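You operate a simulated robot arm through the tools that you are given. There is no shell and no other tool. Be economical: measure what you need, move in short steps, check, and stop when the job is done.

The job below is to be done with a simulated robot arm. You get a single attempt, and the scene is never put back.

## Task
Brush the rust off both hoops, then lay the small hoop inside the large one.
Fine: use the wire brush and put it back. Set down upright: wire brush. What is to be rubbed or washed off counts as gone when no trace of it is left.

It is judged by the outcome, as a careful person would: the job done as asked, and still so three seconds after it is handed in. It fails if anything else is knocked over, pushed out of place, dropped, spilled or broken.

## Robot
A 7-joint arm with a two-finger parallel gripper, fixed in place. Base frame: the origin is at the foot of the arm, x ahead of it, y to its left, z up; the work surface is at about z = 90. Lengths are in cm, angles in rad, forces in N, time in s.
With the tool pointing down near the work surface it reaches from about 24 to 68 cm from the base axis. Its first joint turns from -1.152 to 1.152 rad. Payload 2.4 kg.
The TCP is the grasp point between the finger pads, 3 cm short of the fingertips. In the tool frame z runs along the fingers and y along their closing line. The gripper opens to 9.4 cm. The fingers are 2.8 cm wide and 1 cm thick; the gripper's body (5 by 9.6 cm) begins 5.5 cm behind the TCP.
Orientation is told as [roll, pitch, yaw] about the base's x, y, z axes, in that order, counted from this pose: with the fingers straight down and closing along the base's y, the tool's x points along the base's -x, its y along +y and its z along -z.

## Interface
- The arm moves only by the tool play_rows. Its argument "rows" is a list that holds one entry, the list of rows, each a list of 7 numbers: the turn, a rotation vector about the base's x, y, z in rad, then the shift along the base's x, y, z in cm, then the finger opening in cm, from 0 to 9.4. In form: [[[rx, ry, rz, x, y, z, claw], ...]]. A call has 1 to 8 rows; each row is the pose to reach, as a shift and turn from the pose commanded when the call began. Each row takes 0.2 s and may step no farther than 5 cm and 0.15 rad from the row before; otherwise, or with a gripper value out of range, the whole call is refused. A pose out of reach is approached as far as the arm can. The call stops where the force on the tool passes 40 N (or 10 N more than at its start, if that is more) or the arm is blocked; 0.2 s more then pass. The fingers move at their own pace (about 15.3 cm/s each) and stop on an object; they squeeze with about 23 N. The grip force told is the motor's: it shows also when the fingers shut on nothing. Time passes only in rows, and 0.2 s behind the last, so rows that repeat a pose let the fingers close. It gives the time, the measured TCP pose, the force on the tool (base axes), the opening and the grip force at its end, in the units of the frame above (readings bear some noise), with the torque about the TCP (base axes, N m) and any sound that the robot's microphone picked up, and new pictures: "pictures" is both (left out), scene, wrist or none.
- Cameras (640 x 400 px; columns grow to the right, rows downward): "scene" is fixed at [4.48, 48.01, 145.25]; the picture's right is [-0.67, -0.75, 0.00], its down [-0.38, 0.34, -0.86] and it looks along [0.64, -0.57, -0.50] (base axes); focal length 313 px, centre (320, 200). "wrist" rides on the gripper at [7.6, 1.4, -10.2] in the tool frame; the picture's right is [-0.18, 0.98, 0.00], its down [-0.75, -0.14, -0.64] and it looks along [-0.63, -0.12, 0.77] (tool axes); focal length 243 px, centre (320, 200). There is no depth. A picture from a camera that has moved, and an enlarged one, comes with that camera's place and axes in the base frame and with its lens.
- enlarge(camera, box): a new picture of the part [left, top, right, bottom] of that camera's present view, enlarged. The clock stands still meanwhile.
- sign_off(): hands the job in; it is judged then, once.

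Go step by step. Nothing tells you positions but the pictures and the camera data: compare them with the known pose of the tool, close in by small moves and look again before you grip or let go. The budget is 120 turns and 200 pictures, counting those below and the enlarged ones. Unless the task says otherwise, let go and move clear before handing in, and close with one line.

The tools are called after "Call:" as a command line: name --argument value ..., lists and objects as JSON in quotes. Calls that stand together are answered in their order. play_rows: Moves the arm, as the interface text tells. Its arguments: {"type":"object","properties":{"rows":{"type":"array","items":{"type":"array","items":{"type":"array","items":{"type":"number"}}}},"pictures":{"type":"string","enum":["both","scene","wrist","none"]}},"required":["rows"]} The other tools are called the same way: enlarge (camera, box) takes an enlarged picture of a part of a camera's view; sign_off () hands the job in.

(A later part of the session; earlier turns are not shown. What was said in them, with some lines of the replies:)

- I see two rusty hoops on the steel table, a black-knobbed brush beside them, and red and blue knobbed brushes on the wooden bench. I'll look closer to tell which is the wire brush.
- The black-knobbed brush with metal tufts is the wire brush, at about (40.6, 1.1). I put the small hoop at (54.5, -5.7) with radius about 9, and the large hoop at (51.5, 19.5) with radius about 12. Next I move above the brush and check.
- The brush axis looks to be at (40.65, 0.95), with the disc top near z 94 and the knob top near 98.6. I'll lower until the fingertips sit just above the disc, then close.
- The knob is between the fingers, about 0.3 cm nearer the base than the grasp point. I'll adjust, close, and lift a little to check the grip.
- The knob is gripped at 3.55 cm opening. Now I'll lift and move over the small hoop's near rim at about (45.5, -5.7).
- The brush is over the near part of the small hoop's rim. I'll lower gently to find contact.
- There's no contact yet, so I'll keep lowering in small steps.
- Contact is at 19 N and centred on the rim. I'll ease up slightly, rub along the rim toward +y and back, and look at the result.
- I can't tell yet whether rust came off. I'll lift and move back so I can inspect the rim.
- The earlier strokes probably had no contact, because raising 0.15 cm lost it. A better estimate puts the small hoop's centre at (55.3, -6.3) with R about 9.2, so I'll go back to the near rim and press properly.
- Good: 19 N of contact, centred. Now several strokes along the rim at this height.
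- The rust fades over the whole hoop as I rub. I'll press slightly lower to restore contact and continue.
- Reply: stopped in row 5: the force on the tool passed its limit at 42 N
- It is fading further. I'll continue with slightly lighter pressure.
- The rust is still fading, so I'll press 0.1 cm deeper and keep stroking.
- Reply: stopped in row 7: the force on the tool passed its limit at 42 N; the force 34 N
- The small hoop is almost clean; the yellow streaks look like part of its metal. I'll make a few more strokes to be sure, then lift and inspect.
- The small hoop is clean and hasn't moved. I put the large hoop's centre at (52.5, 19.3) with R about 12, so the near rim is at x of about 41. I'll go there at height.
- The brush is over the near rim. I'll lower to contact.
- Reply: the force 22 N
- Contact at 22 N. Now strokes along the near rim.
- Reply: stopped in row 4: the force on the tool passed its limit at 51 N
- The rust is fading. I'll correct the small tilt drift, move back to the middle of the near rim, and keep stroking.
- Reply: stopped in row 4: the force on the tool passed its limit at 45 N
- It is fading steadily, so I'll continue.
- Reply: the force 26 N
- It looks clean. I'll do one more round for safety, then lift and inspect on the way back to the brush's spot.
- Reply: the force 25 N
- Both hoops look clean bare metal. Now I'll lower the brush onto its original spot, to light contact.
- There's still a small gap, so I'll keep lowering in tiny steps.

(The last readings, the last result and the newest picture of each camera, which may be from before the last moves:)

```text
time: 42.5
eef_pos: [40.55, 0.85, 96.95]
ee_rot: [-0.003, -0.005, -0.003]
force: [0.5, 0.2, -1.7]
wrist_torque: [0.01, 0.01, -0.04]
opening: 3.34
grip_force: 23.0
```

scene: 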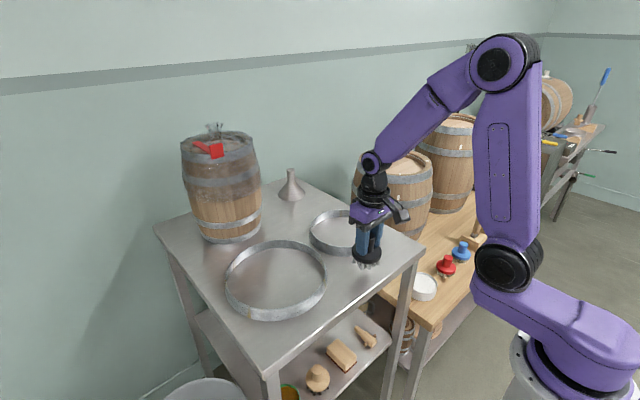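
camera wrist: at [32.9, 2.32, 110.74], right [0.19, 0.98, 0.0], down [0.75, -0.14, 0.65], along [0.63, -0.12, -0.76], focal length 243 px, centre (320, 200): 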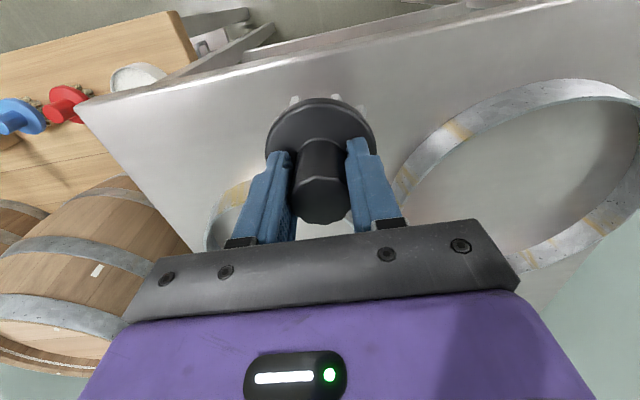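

Call:
play_rows --rows '[[[0, 0, 0, 0, 0, -0.1, 2], [0, 0, 0, 0, 0, -0.2, 2], [0, 0, 0, 0, 0, -0.25, 2], [0, 0, 0, 0, 0, -0.25, 2]]]' --pictures "none"

Call:
enlarge --camera "scene" --box '[330, 230, 400, 290]'

```text
time: 43.5
eef_pos: [40.48, 0.92, 96.76]
ee_rot: [-0.001, -0.003, -0.003]
force: [0.4, -0.1, -1.3]
wrist_torque: [-0.01, -0.05, 0.04]
opening: 3.36
grip_force: 23.2
```

```text
6.67 times, centred on (365, 260) of scene
camera zoom: at [4.48, 48.01, 145.25], right [-0.67, -0.75, 0.0], down [-0.38, 0.34, -0.86], along [0.64, -0.57, -0.5], focal length 2084 px, centre (20, -200)
```

zoom: 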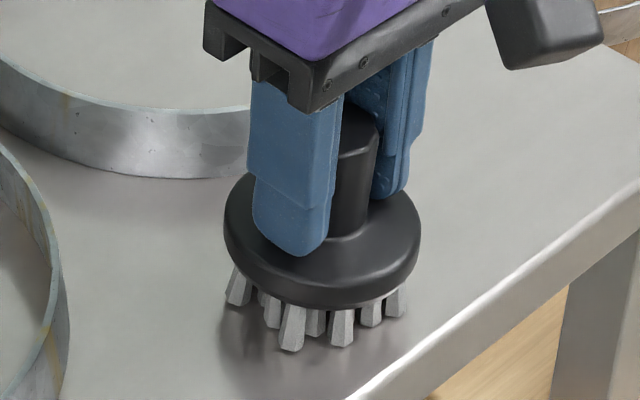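

The shadow is closing in; a bit lower still.

Call:
play_rows --rows '[[[0, 0, 0, 0, 0, -0.1, 2], [0, 0, 0, 0, 0, -0.2, 2], [0, 0, 0, 0, 0, -0.2, 2]]]' --pictures "none"

Call:
play_rows --rows '[[[0, 0, 0, 0, 0, -0.1, 2], [0, 0, 0, 0, 0, -0.1, 2]]]' --pictures "none"

```text
time: 44.3
eef_pos: [40.53, 0.93, 96.65]
ee_rot: [-0.003, -0.005, -0.005]
force: [-3.5, 0.9, 33.4]
wrist_torque: [0.12, 0.85, -0.01]
opening: 3.32
grip_force: 22.7
```

```text
time: 44.6
eef_pos: [40.53, 0.98, 96.53]
ee_rot: [-0.001, -0.006, -0.002]
force: [-3.5, -1.1, 14.7]
wrist_torque: [0.15, 0.58, 0.06]
opening: 3.34
grip_force: 23.4
stopped in row 1: the force on the tool passed its limit at 50 N (the readings are from after the stop); the commanded pose is now the measured one
```

It is on the table. I'll ease up a touch, open the fingers, and rise straight up.

Call:
play_rows --rows '[[[0, 0, 0, 0, 0, 0.05, 2], [0, 0, 0, 0, 0, 0.05, 5], [0, 0, 0, 0, 0, 0.05, 9.4], [0, 0, 0, 0, 0, 0.05, 9.4], [0, 0, 0, 0, 0, 2, 9.4], [0, 0, 0, 0, 0, 6, 9.4], [0, 0, 0, 0, 0, 10, 9.4], [0, 0, 0, 0, 0, 14, 9.4]]]' --pictures "wrist"

Call:
enlarge --camera "scene" --box '[290, 200, 410, 290]'

Call:
enlarge --camera "wrist" --box '[160, 0, 640, 240]'

```text
time: 46.4
eef_pos: [40.51, 1.11, 110.77]
ee_rot: [-0.002, -0.005, -0.003]
force: [0.1, 0.4, -0.1]
wrist_torque: [-0.03, -0.03, 0.01]
opening: 9.42
grip_force: 0.0
camera wrist: at [33.02, 2.47, 120.98], right [0.19, 0.98, 0.0], down [0.75, -0.14, 0.65], along [0.63, -0.12, -0.76], focal length 243 px, centre (320, 200)
```

wrist: 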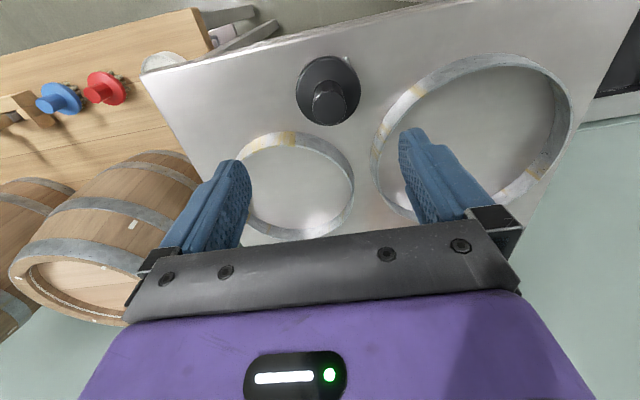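

```text
4.44 times, centred on (350, 245) of scene
camera zoom: at [4.48, 48.01, 145.25], right [-0.67, -0.75, 0.0], down [-0.38, 0.34, -0.86], along [0.64, -0.57, -0.5], focal length 1389 px, centre (187, 0)
```

zoom: 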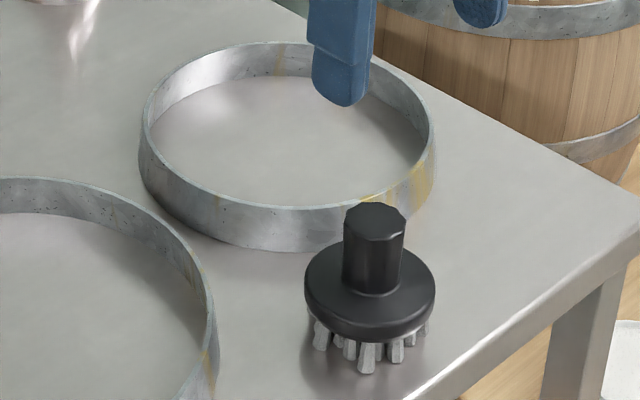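

```text
1.33 times, centred on (400, 120) of wrist
camera zoom: at [33.02, 2.47, 120.98], right [0.19, 0.98, 0.0], down [0.75, -0.14, 0.65], along [0.63, -0.12, -0.76], focal length 324 px, centre (213, 307)
```

zoom: 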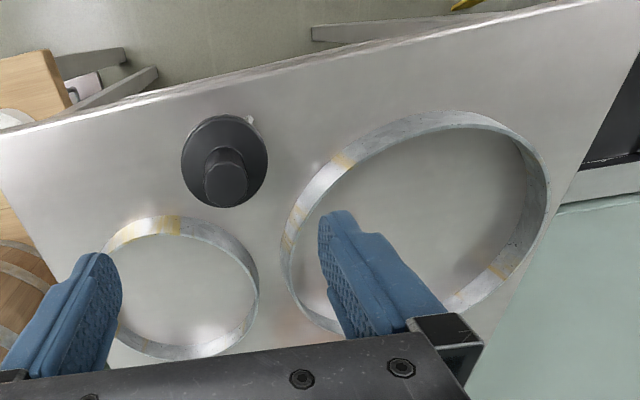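

The brush is upright on its original spot. Next I'll grip the small hoop by its +y rim, near (55.2, 3.1), with the fingers closing radially along y; first I hover above it.

Call:
play_rows --rows '[[[0, 0, 0, 4.8, 0.5, 0, 9.4], [0, 0, 0, 9.4, 1, 0, 7], [0, 0, 0, 13, 1.8, -3, 5], [0, 0, 0, 14.8, 2.1, -7, 4], [0, 0, 0, 14.8, 2.1, -11, 4], [0, 0, 0, 14.8, 2.1, -12, 4], [0, 0, 0, 14.8, 2.1, -12, 4]]]'

Call:
enlarge --camera "scene" --box '[270, 170, 410, 280]'

Call:
enlarge --camera "wrist" --box '[180, 60, 480, 260]'

```text
time: 48.0
eef_pos: [55.46, 3.21, 98.38]
ee_rot: [-0.002, -0.006, -0.004]
force: [-0.3, -0.1, 0.8]
wrist_torque: [-0.01, -0.03, 0.02]
opening: 3.99
grip_force: 0.0
camera wrist: at [47.83, 4.57, 108.63], right [0.19, 0.98, 0.0], down [0.75, -0.14, 0.65], along [0.63, -0.12, -0.76], focal length 243 px, centre (320, 200)
```

scene: 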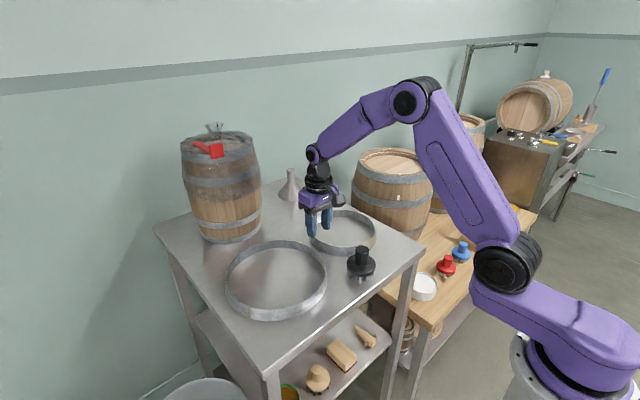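
wrist: 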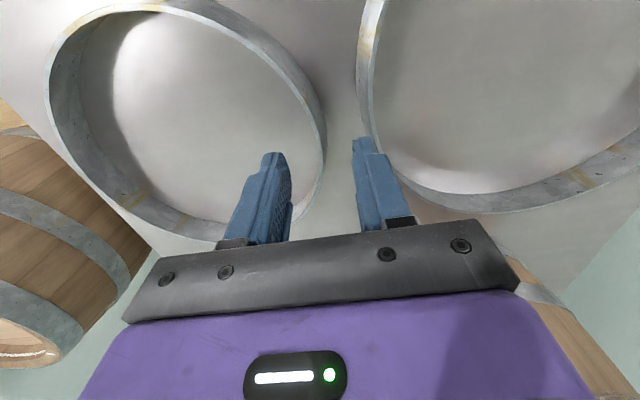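

```text
3.64 times, centred on (340, 225) of scene
camera zoom: at [4.48, 48.01, 145.25], right [-0.67, -0.75, 0.0], down [-0.38, 0.34, -0.86], along [0.64, -0.57, -0.5], focal length 1137 px, centre (247, 109)
```

zoom: 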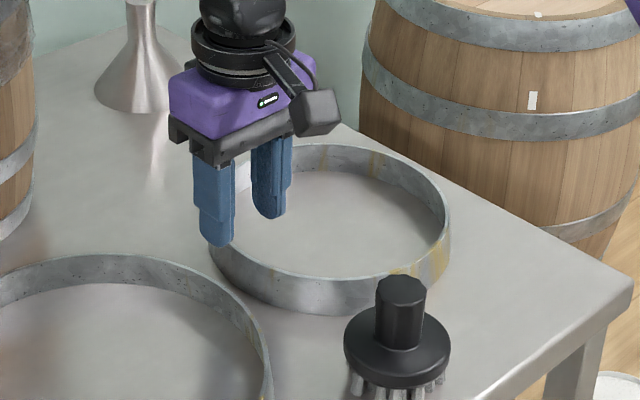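

```text
2.00 times, centred on (330, 160) of wrist
camera zoom: at [47.83, 4.57, 108.63], right [0.19, 0.98, 0.0], down [0.75, -0.14, 0.65], along [0.63, -0.12, -0.76], focal length 485 px, centre (300, 280)
```

zoom: 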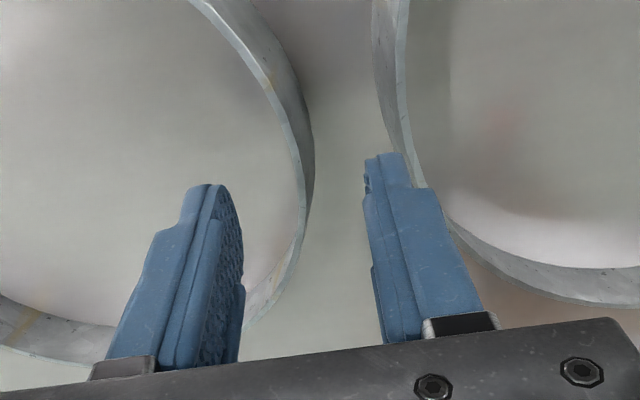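

The fingers straddle the small hoop's wall, whose +y rim is at y of about 3.17. The large hoop's nearest wall is at about 6.7, so I'll narrow the opening to 3 cm and descend.

Call:
play_rows --rows '[[[0, 0, 0, 0, 0, 0, 3], [0, 0, 0, 0, 0, -2, 3], [0, 0, 0, 0, 0, -3.5, 3], [0, 0, 0, 0, 0, -4.5, 3], [0, 0, 0, 0, 0, -4.8, 3], [0, 0, 0, 0, 0, -4.8, 3]]]' --pictures "wrist"

Call:
enlarge --camera "scene" --box '[280, 190, 380, 270]'

```text
time: 49.4
eef_pos: [55.51, 3.05, 93.68]
ee_rot: [-0.002, -0.004, -0.003]
force: [0.6, -0.5, 0.0]
wrist_torque: [0.02, 0.03, -0.02]
opening: 3.01
grip_force: 0.2
camera wrist: at [47.85, 4.5, 103.86], right [0.19, 0.98, 0.0], down [0.75, -0.14, 0.65], along [0.63, -0.12, -0.76], focal length 243 px, centre (320, 200)
```

wrist: 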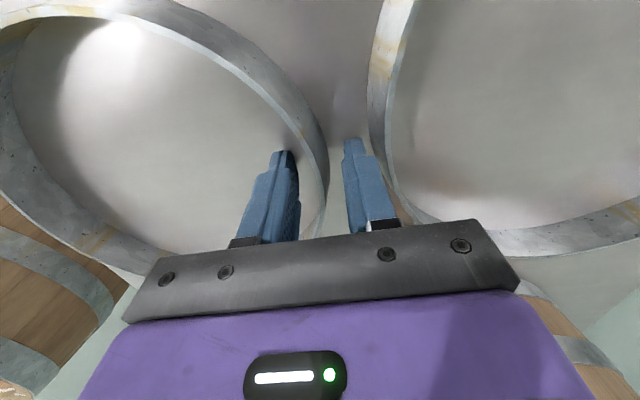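

```text
5.00 times, centred on (330, 230) of scene
camera zoom: at [4.48, 48.01, 145.25], right [-0.67, -0.75, 0.0], down [-0.38, 0.34, -0.86], along [0.64, -0.57, -0.5], focal length 1563 px, centre (270, 50)
```

zoom: 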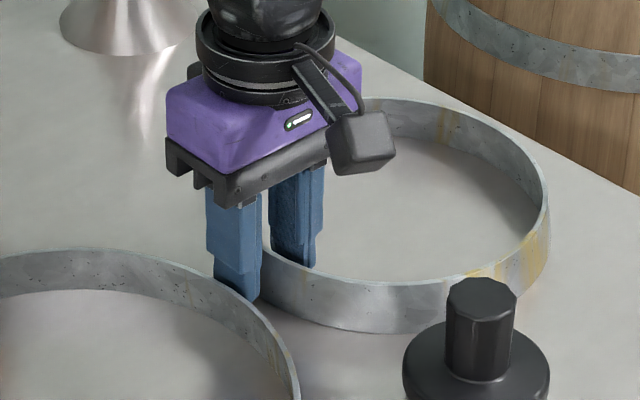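

The wall is between the fingers, so I'll close on it.

Call:
play_rows --rows '[[[0, 0, 0, 0, 0, 0, 1.5], [0, 0, 0, 0, 0, 0, 0], [0, 0, 0, 0, 0, 0, 0], [0, 0, 0, 0, 0, 0.5, 0], [0, 0, 0, 0, 0, 1, 0], [0, 0, 0, 0, 0, 1, 0]]]' --pictures "wrist"

Call:
enlarge --camera "scene" --box '[280, 190, 400, 280]'

```text
time: 50.8
eef_pos: [55.37, 3.06, 94.7]
ee_rot: [-0.002, -0.005, -0.003]
force: [-0.3, 0.6, -2.9]
wrist_torque: [0.27, -0.02, 0.01]
opening: 0.44
grip_force: 22.7
camera wrist: at [47.79, 4.5, 104.95], right [0.19, 0.98, 0.0], down [0.75, -0.14, 0.65], along [0.63, -0.12, -0.76], focal length 243 px, centre (320, 200)
```

wrist: 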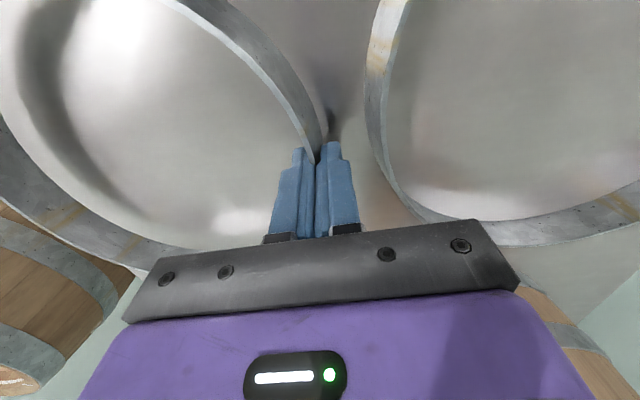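

```text
4.44 times, centred on (340, 235) of scene
camera zoom: at [4.48, 48.01, 145.25], right [-0.67, -0.75, 0.0], down [-0.38, 0.34, -0.86], along [0.64, -0.57, -0.5], focal length 1389 px, centre (231, 44)
```

zoom: 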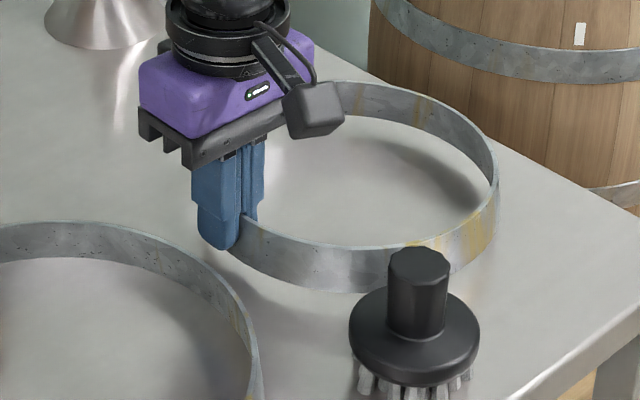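

The hoop lifts level. I put the large hoop's centre at about (53.6, 18.4), so I'll lift 6 cm and carry the small hoop about 24 cm toward +y and 1.8 cm back.

Call:
play_rows --rows '[[[0, 0, 0, 0, 0, 3, 0], [0, 0, 0, 0, 0, 6, 0], [0, 0, 0, 0, 3, 6.5, 0], [0, 0, 0, -0.3, 7, 6.5, 0], [0, 0, 0, -0.7, 11, 6.5, 0], [0, 0, 0, -1, 15, 6.5, 0], [0, 0, 0, -1.4, 19, 6.5, 0], [0, 0, 0, -1.8, 22.5, 6.5, 0]]]' --pictures "none"

Call:
play_rows --rows '[[[0, 0, 0, 0, 1.5, 0, 0], [0, 0, 0, 0, 1.5, 0, 0]]]'

Call:
enlarge --camera "scene" --box '[200, 190, 370, 335]'

```text
time: 52.6
eef_pos: [53.63, 25.47, 101.41]
ee_rot: [0.0, -0.006, -0.005]
force: [0.9, -0.9, -3.1]
wrist_torque: [0.33, -0.04, -0.01]
opening: 0.43
grip_force: 22.9
```

```text
time: 53.2
eef_pos: [53.58, 27.01, 101.34]
ee_rot: [-0.001, -0.003, -0.003]
force: [-0.6, 0.6, -3.3]
wrist_torque: [0.32, -0.03, 0.01]
opening: 0.45
grip_force: 23.2
camera wrist: at [46.0, 28.5, 111.56], right [0.19, 0.98, 0.0], down [0.75, -0.14, 0.65], along [0.63, -0.12, -0.76], focal length 243 px, centre (320, 200)
```

scene: 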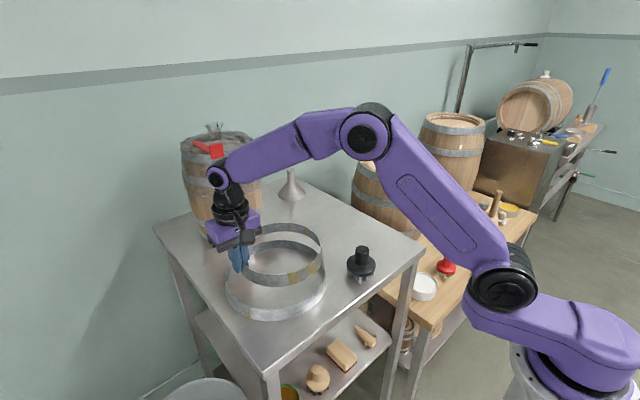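
wrist: 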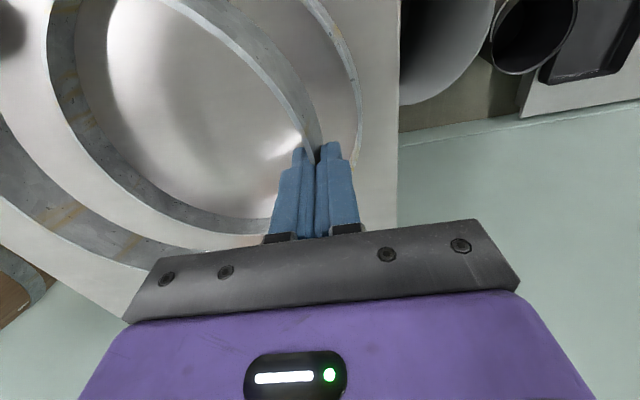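

```text
2.76 times, centred on (285, 262) of scene
camera zoom: at [4.48, 48.01, 145.25], right [-0.67, -0.75, 0.0], down [-0.38, 0.34, -0.86], along [0.64, -0.57, -0.5], focal length 862 px, centre (417, 28)
```

zoom: 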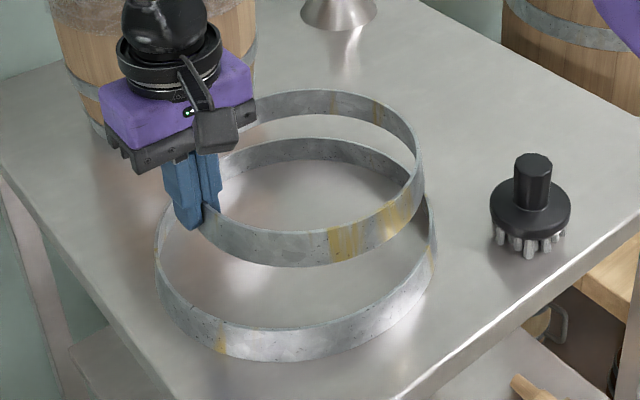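

By the same picture measurements, the small hoop's centre is at about (52.9, 16.9) and the large one's at about (53.2, 18.1). I'll shift +0.3 in x and +0.8 in y, lower partway, and check.

Call:
play_rows --rows '[[[0, 0, 0, 0.3, 0.8, 0, 0], [0, 0, 0, 0.3, 0.8, -2, 0], [0, 0, 0, 0.3, 0.8, -4, 0], [0, 0, 0, 0.3, 0.8, -4, 0]]]'

Call:
enlarge --camera "scene" --box '[210, 210, 340, 330]'

Call:
enlarge --camera "wrist" --box '[0, 0, 420, 262]'

```text
time: 54.2
eef_pos: [53.96, 27.76, 97.24]
ee_rot: [-0.001, -0.003, -0.004]
force: [0.0, -0.6, -2.3]
wrist_torque: [0.27, 0.02, 0.01]
opening: 0.43
grip_force: 23.2
camera wrist: at [46.31, 29.26, 107.49], right [0.19, 0.98, 0.0], down [0.75, -0.14, 0.65], along [0.63, -0.12, -0.76], focal length 243 px, centre (320, 200)
```

scene: 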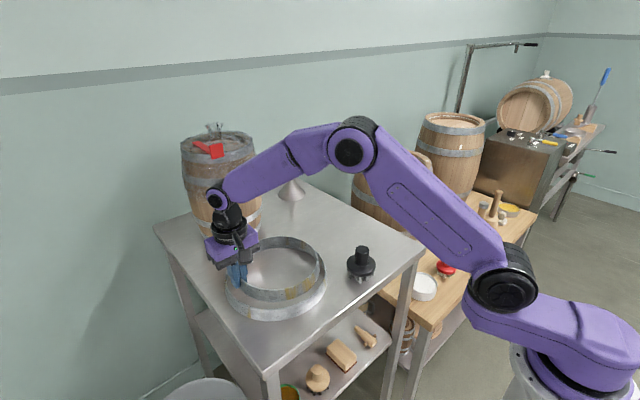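
wrist: 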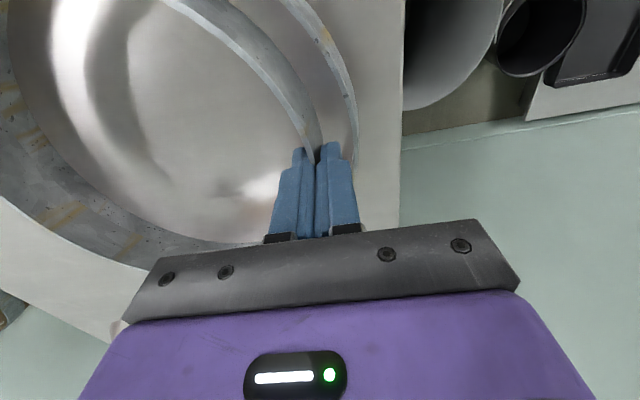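

```text
3.33 times, centred on (275, 270) of scene
camera zoom: at [4.48, 48.01, 145.25], right [-0.67, -0.75, 0.0], down [-0.38, 0.34, -0.86], along [0.64, -0.57, -0.5], focal length 1042 px, centre (470, -33)
```

zoom: 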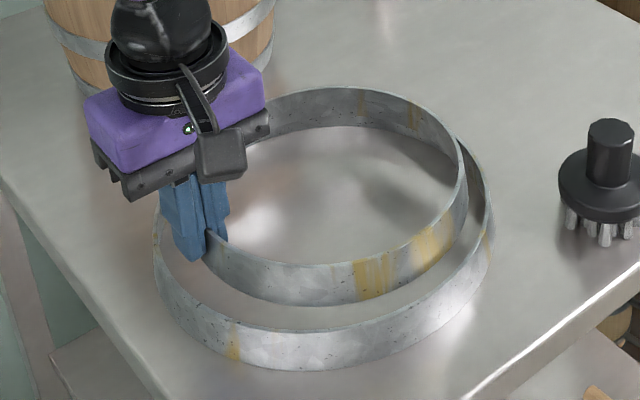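

```text
1.52 times, centred on (210, 131) of wrist
camera zoom: at [46.31, 29.26, 107.49], right [0.19, 0.98, 0.0], down [0.75, -0.14, 0.65], along [0.63, -0.12, -0.76], focal length 370 px, centre (488, 305)
```

zoom: 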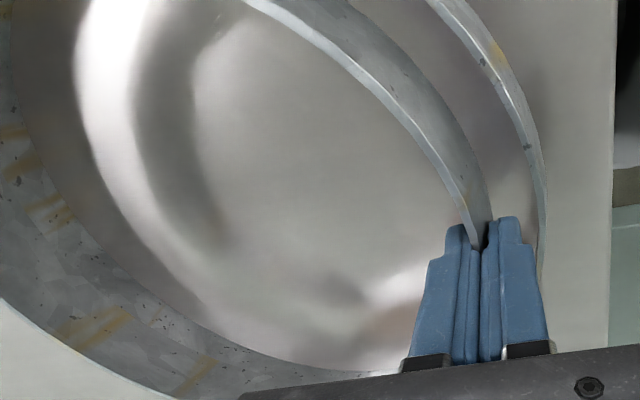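

It's nearly concentric; it wants about 0.8 cm more in x and a touch in y. I'll apply that and lower to the table.

Call:
play_rows --rows '[[[0, 0, 0, 0.8, 0.2, 0, 0], [0, 0, 0, 0.8, 0.2, -1.5, 0], [0, 0, 0, 0.8, 0.2, -2.7, 0], [0, 0, 0, 0.8, 0.2, -3.2, 0], [0, 0, 0, 0.8, 0.2, -3.4, 0], [0, 0, 0, 0.8, 0.2, -3.4, 0]]]'

Call:
enlarge --camera "scene" --box '[210, 210, 340, 330]'

Call:
enlarge --camera "wrist" --box '[200, 80, 420, 260]'

```text
time: 55.6
eef_pos: [54.73, 28.06, 93.8]
ee_rot: [-0.001, -0.005, -0.004]
force: [-0.2, -0.1, -3.2]
wrist_torque: [0.27, -0.02, 0.01]
opening: 0.42
grip_force: 23.5
camera wrist: at [47.1, 29.53, 104.04], right [0.19, 0.98, 0.0], down [0.75, -0.14, 0.65], along [0.64, -0.12, -0.76], focal length 243 px, centre (320, 200)
```

scene: 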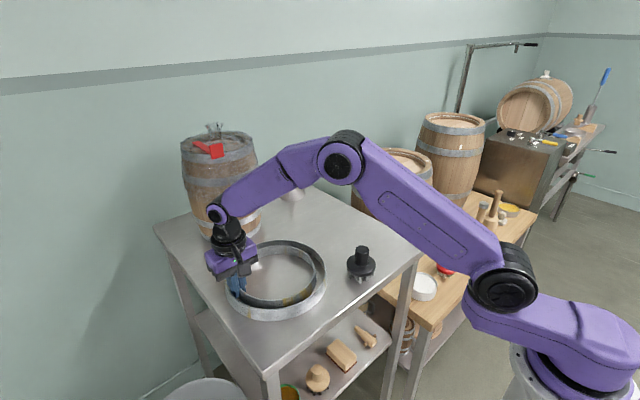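
wrist: 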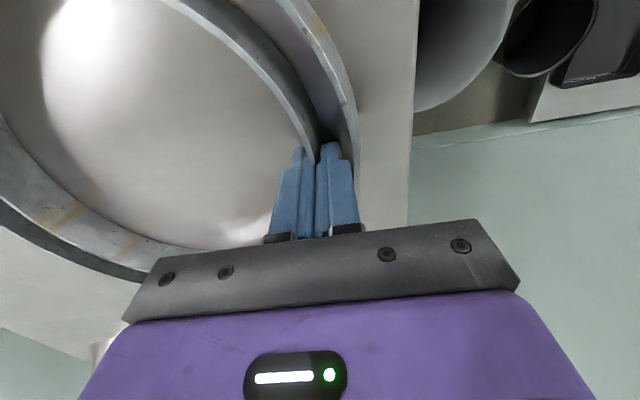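

```text
3.33 times, centred on (275, 270) of scene
camera zoom: at [4.48, 48.01, 145.25], right [-0.67, -0.75, 0.0], down [-0.38, 0.34, -0.86], along [0.64, -0.57, -0.5], focal length 1042 px, centre (470, -33)
```

zoom: 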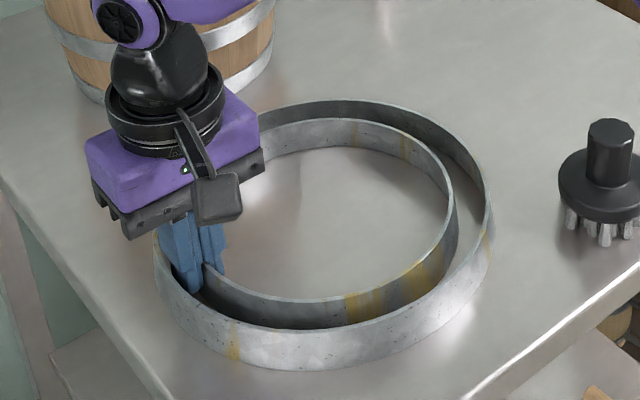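

```text
2.22 times, centred on (310, 170) of wrist
camera zoom: at [47.1, 29.53, 104.04], right [0.19, 0.98, 0.0], down [0.75, -0.14, 0.65], along [0.64, -0.12, -0.76], focal length 539 px, centre (342, 267)
```

zoom: 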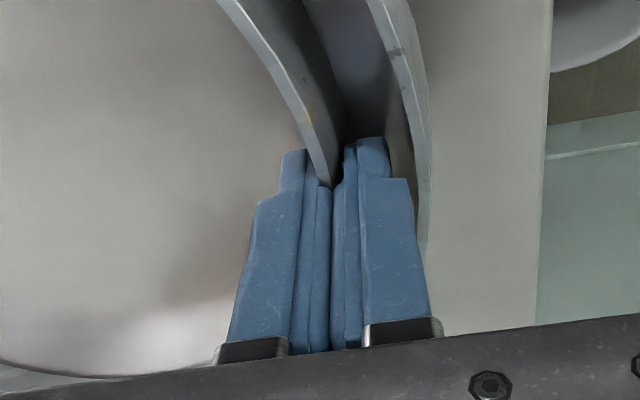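

The small hoop now sits concentric inside the large one, just above the table. I'll give the outer finger a bit more room, then lower to contact.

Call:
play_rows --rows '[[[0, 0, 0, 0, -0.3, 0, 0], [0, 0, 0, 0, -0.3, -0.15, 0], [0, 0, 0, 0, -0.3, -0.25, 0], [0, 0, 0, 0, -0.3, -0.25, 0]]]' --pictures "none"

```text
time: 56.6
eef_pos: [54.76, 27.87, 93.57]
ee_rot: [-0.002, -0.005, -0.002]
force: [-0.2, 0.6, 1.8]
wrist_torque: [0.1, 0.38, -0.02]
opening: 0.46
grip_force: 23.4
```

Contact has begun, so I'll open the fingers slightly and rise.

Call:
play_rows --rows '[[[0, 0, 0, 0, 0, -0.05, 0], [0, 0, 0, 0, 0, -0.05, 0.8], [0, 0, 0, 0, 0, -0.05, 1.4], [0, 0, 0, 0, 0, -0.05, 1.4], [0, 0, 0, 0, 0, 1, 1.4], [0, 0, 0, 0, 0, 3, 1.4], [0, 0, 0, 0, 0, 7, 1.4], [0, 0, 0, 0, 0, 11, 1.4]]]' --pictures "none"

Call:
play_rows --rows '[[[0, 0, 0, -3, -3, 2, 3], [0, 0, 0, -6, -6, 4, 5], [0, 0, 0, -9, -9, 6, 5], [0, 0, 0, -12, -12, 7, 5], [0, 0, 0, -13, -16, 7, 5], [0, 0, 0, -13, -16, 7, 5]]]'

Call:
enlarge --camera "scene" --box '[210, 210, 340, 330]'

Call:
enlarge --camera "wrist" --box '[240, 0, 640, 240]'

```text
time: 58.4
eef_pos: [54.78, 27.74, 104.79]
ee_rot: [-0.002, -0.005, -0.001]
force: [-0.1, 0.1, -0.8]
wrist_torque: [-0.05, -0.04, -0.02]
opening: 1.41
grip_force: 0.0
```

```text
time: 59.8
eef_pos: [41.39, 11.99, 111.6]
ee_rot: [-0.002, -0.005, -0.004]
force: [0.0, 0.0, 0.3]
wrist_torque: [-0.01, 0.02, -0.01]
opening: 5.03
grip_force: 0.0
camera wrist: at [33.72, 13.39, 121.91], right [0.19, 0.98, 0.0], down [0.75, -0.14, 0.65], along [0.63, -0.12, -0.76], focal length 243 px, centre (320, 200)
```

scene: 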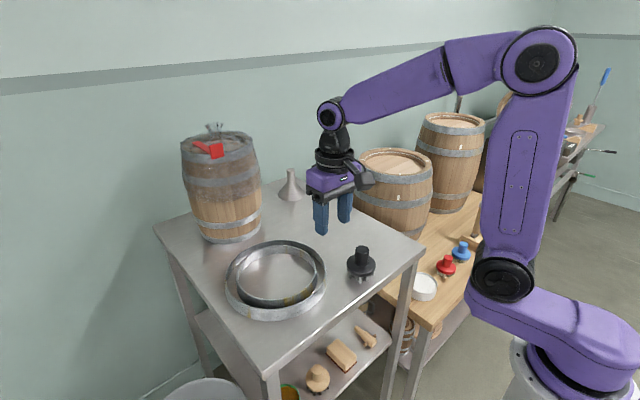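
wrist: 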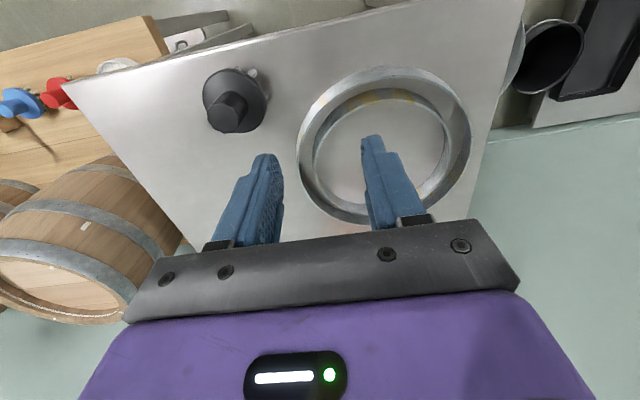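

```text
3.33 times, centred on (275, 270) of scene
camera zoom: at [4.48, 48.0, 145.25], right [-0.67, -0.75, 0.0], down [-0.38, 0.34, -0.86], along [0.64, -0.57, -0.5], focal length 1042 px, centre (470, -33)
```

zoom: 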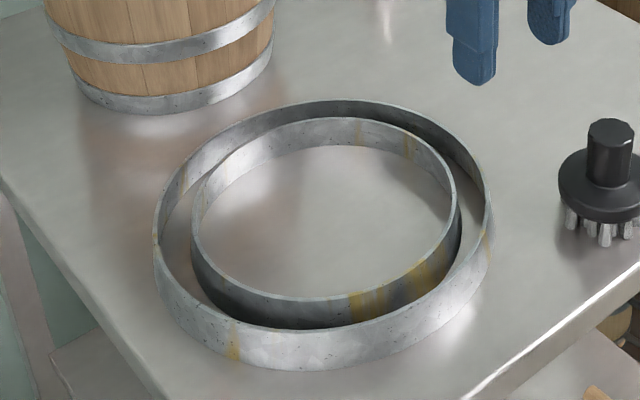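

```text
1.60 times, centred on (440, 120) of wrist
camera zoom: at [33.72, 13.39, 121.91], right [0.19, 0.98, 0.0], down [0.75, -0.14, 0.65], along [0.63, -0.12, -0.76], focal length 388 px, centre (128, 328)
```

zoom: 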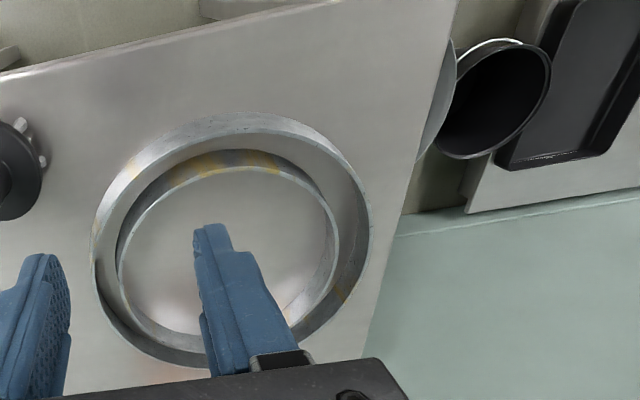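

The small hoop rests inside the large one and the brush is in place. I'll take a close look for any trace of rust left.

Call:
enlarge --camera "scene" --box '[220, 275, 300, 325]'

Call:
enlarge --camera "scene" --box '[265, 235, 335, 310]'

Call:
enlarge --camera "wrist" --box '[290, 60, 480, 140]'

Call:
enlarge --camera "scene" --box '[350, 110, 500, 220]'

```text
8.00 times, centred on (260, 300) of scene
camera zoom: at [4.48, 48.0, 145.25], right [-0.67, -0.75, 0.0], down [-0.38, 0.34, -0.86], along [0.64, -0.57, -0.5], focal length 2501 px, centre (800, -600)
```

zoom: 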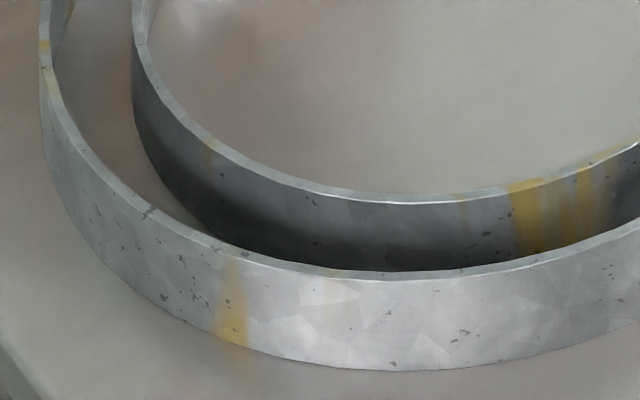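

```text
5.33 times, centred on (300, 272) of scene
camera zoom: at [4.48, 48.0, 145.25], right [-0.67, -0.75, 0.0], down [-0.38, 0.34, -0.86], along [0.64, -0.57, -0.5], focal length 1667 px, centre (427, -187)
```

zoom: 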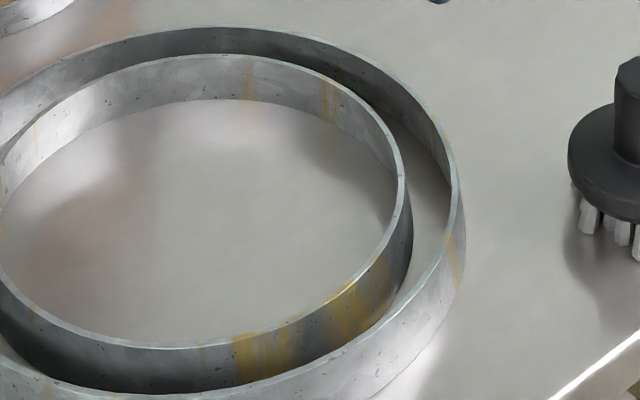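

```text
3.37 times, centred on (385, 100) of wrist
camera zoom: at [33.72, 13.39, 121.91], right [0.19, 0.98, 0.0], down [0.75, -0.14, 0.65], along [0.63, -0.12, -0.76], focal length 817 px, centre (101, 537)
```

zoom: 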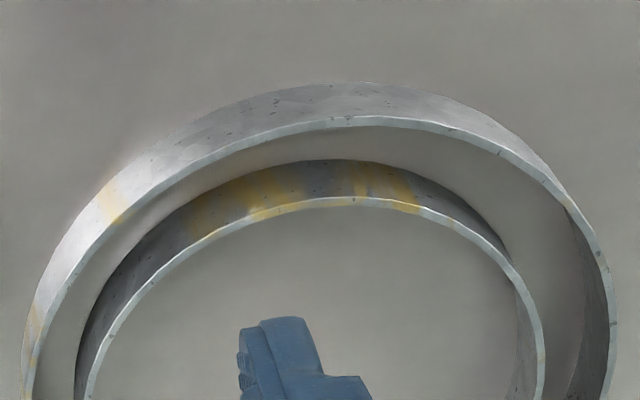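

```text
3.64 times, centred on (425, 165) of scene
camera zoom: at [4.48, 48.0, 145.25], right [-0.67, -0.75, 0.0], down [-0.38, 0.34, -0.86], along [0.64, -0.57, -0.5], focal length 1137 px, centre (-62, 327)
```

zoom: 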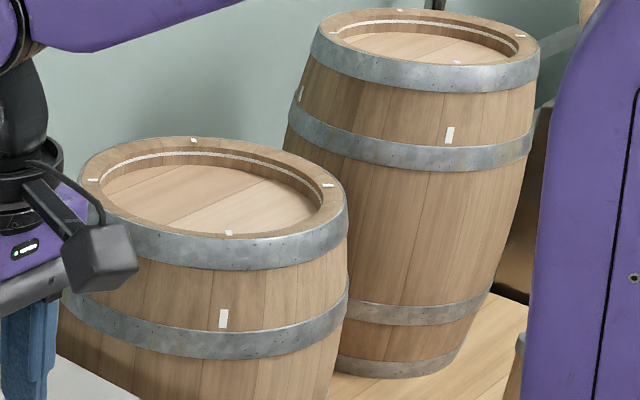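

Both hoops are bare metal. The faint yellow streaks stayed the same under brushing, so I take them as part of the metal. The small hoop lies inside the large one, the brush stands upright on its spot, and the arm is clear, so I'm handing in.

Call:
sign_off

```text
The job is handed in.
```

I brushed the rust off both hoops, laid the small hoop inside the large one, and put the wire brush back upright in its place. Faint yellow streaks remain on both hoops; on the small hoop they didn't change with brushing, so I took them to be part of the metal.
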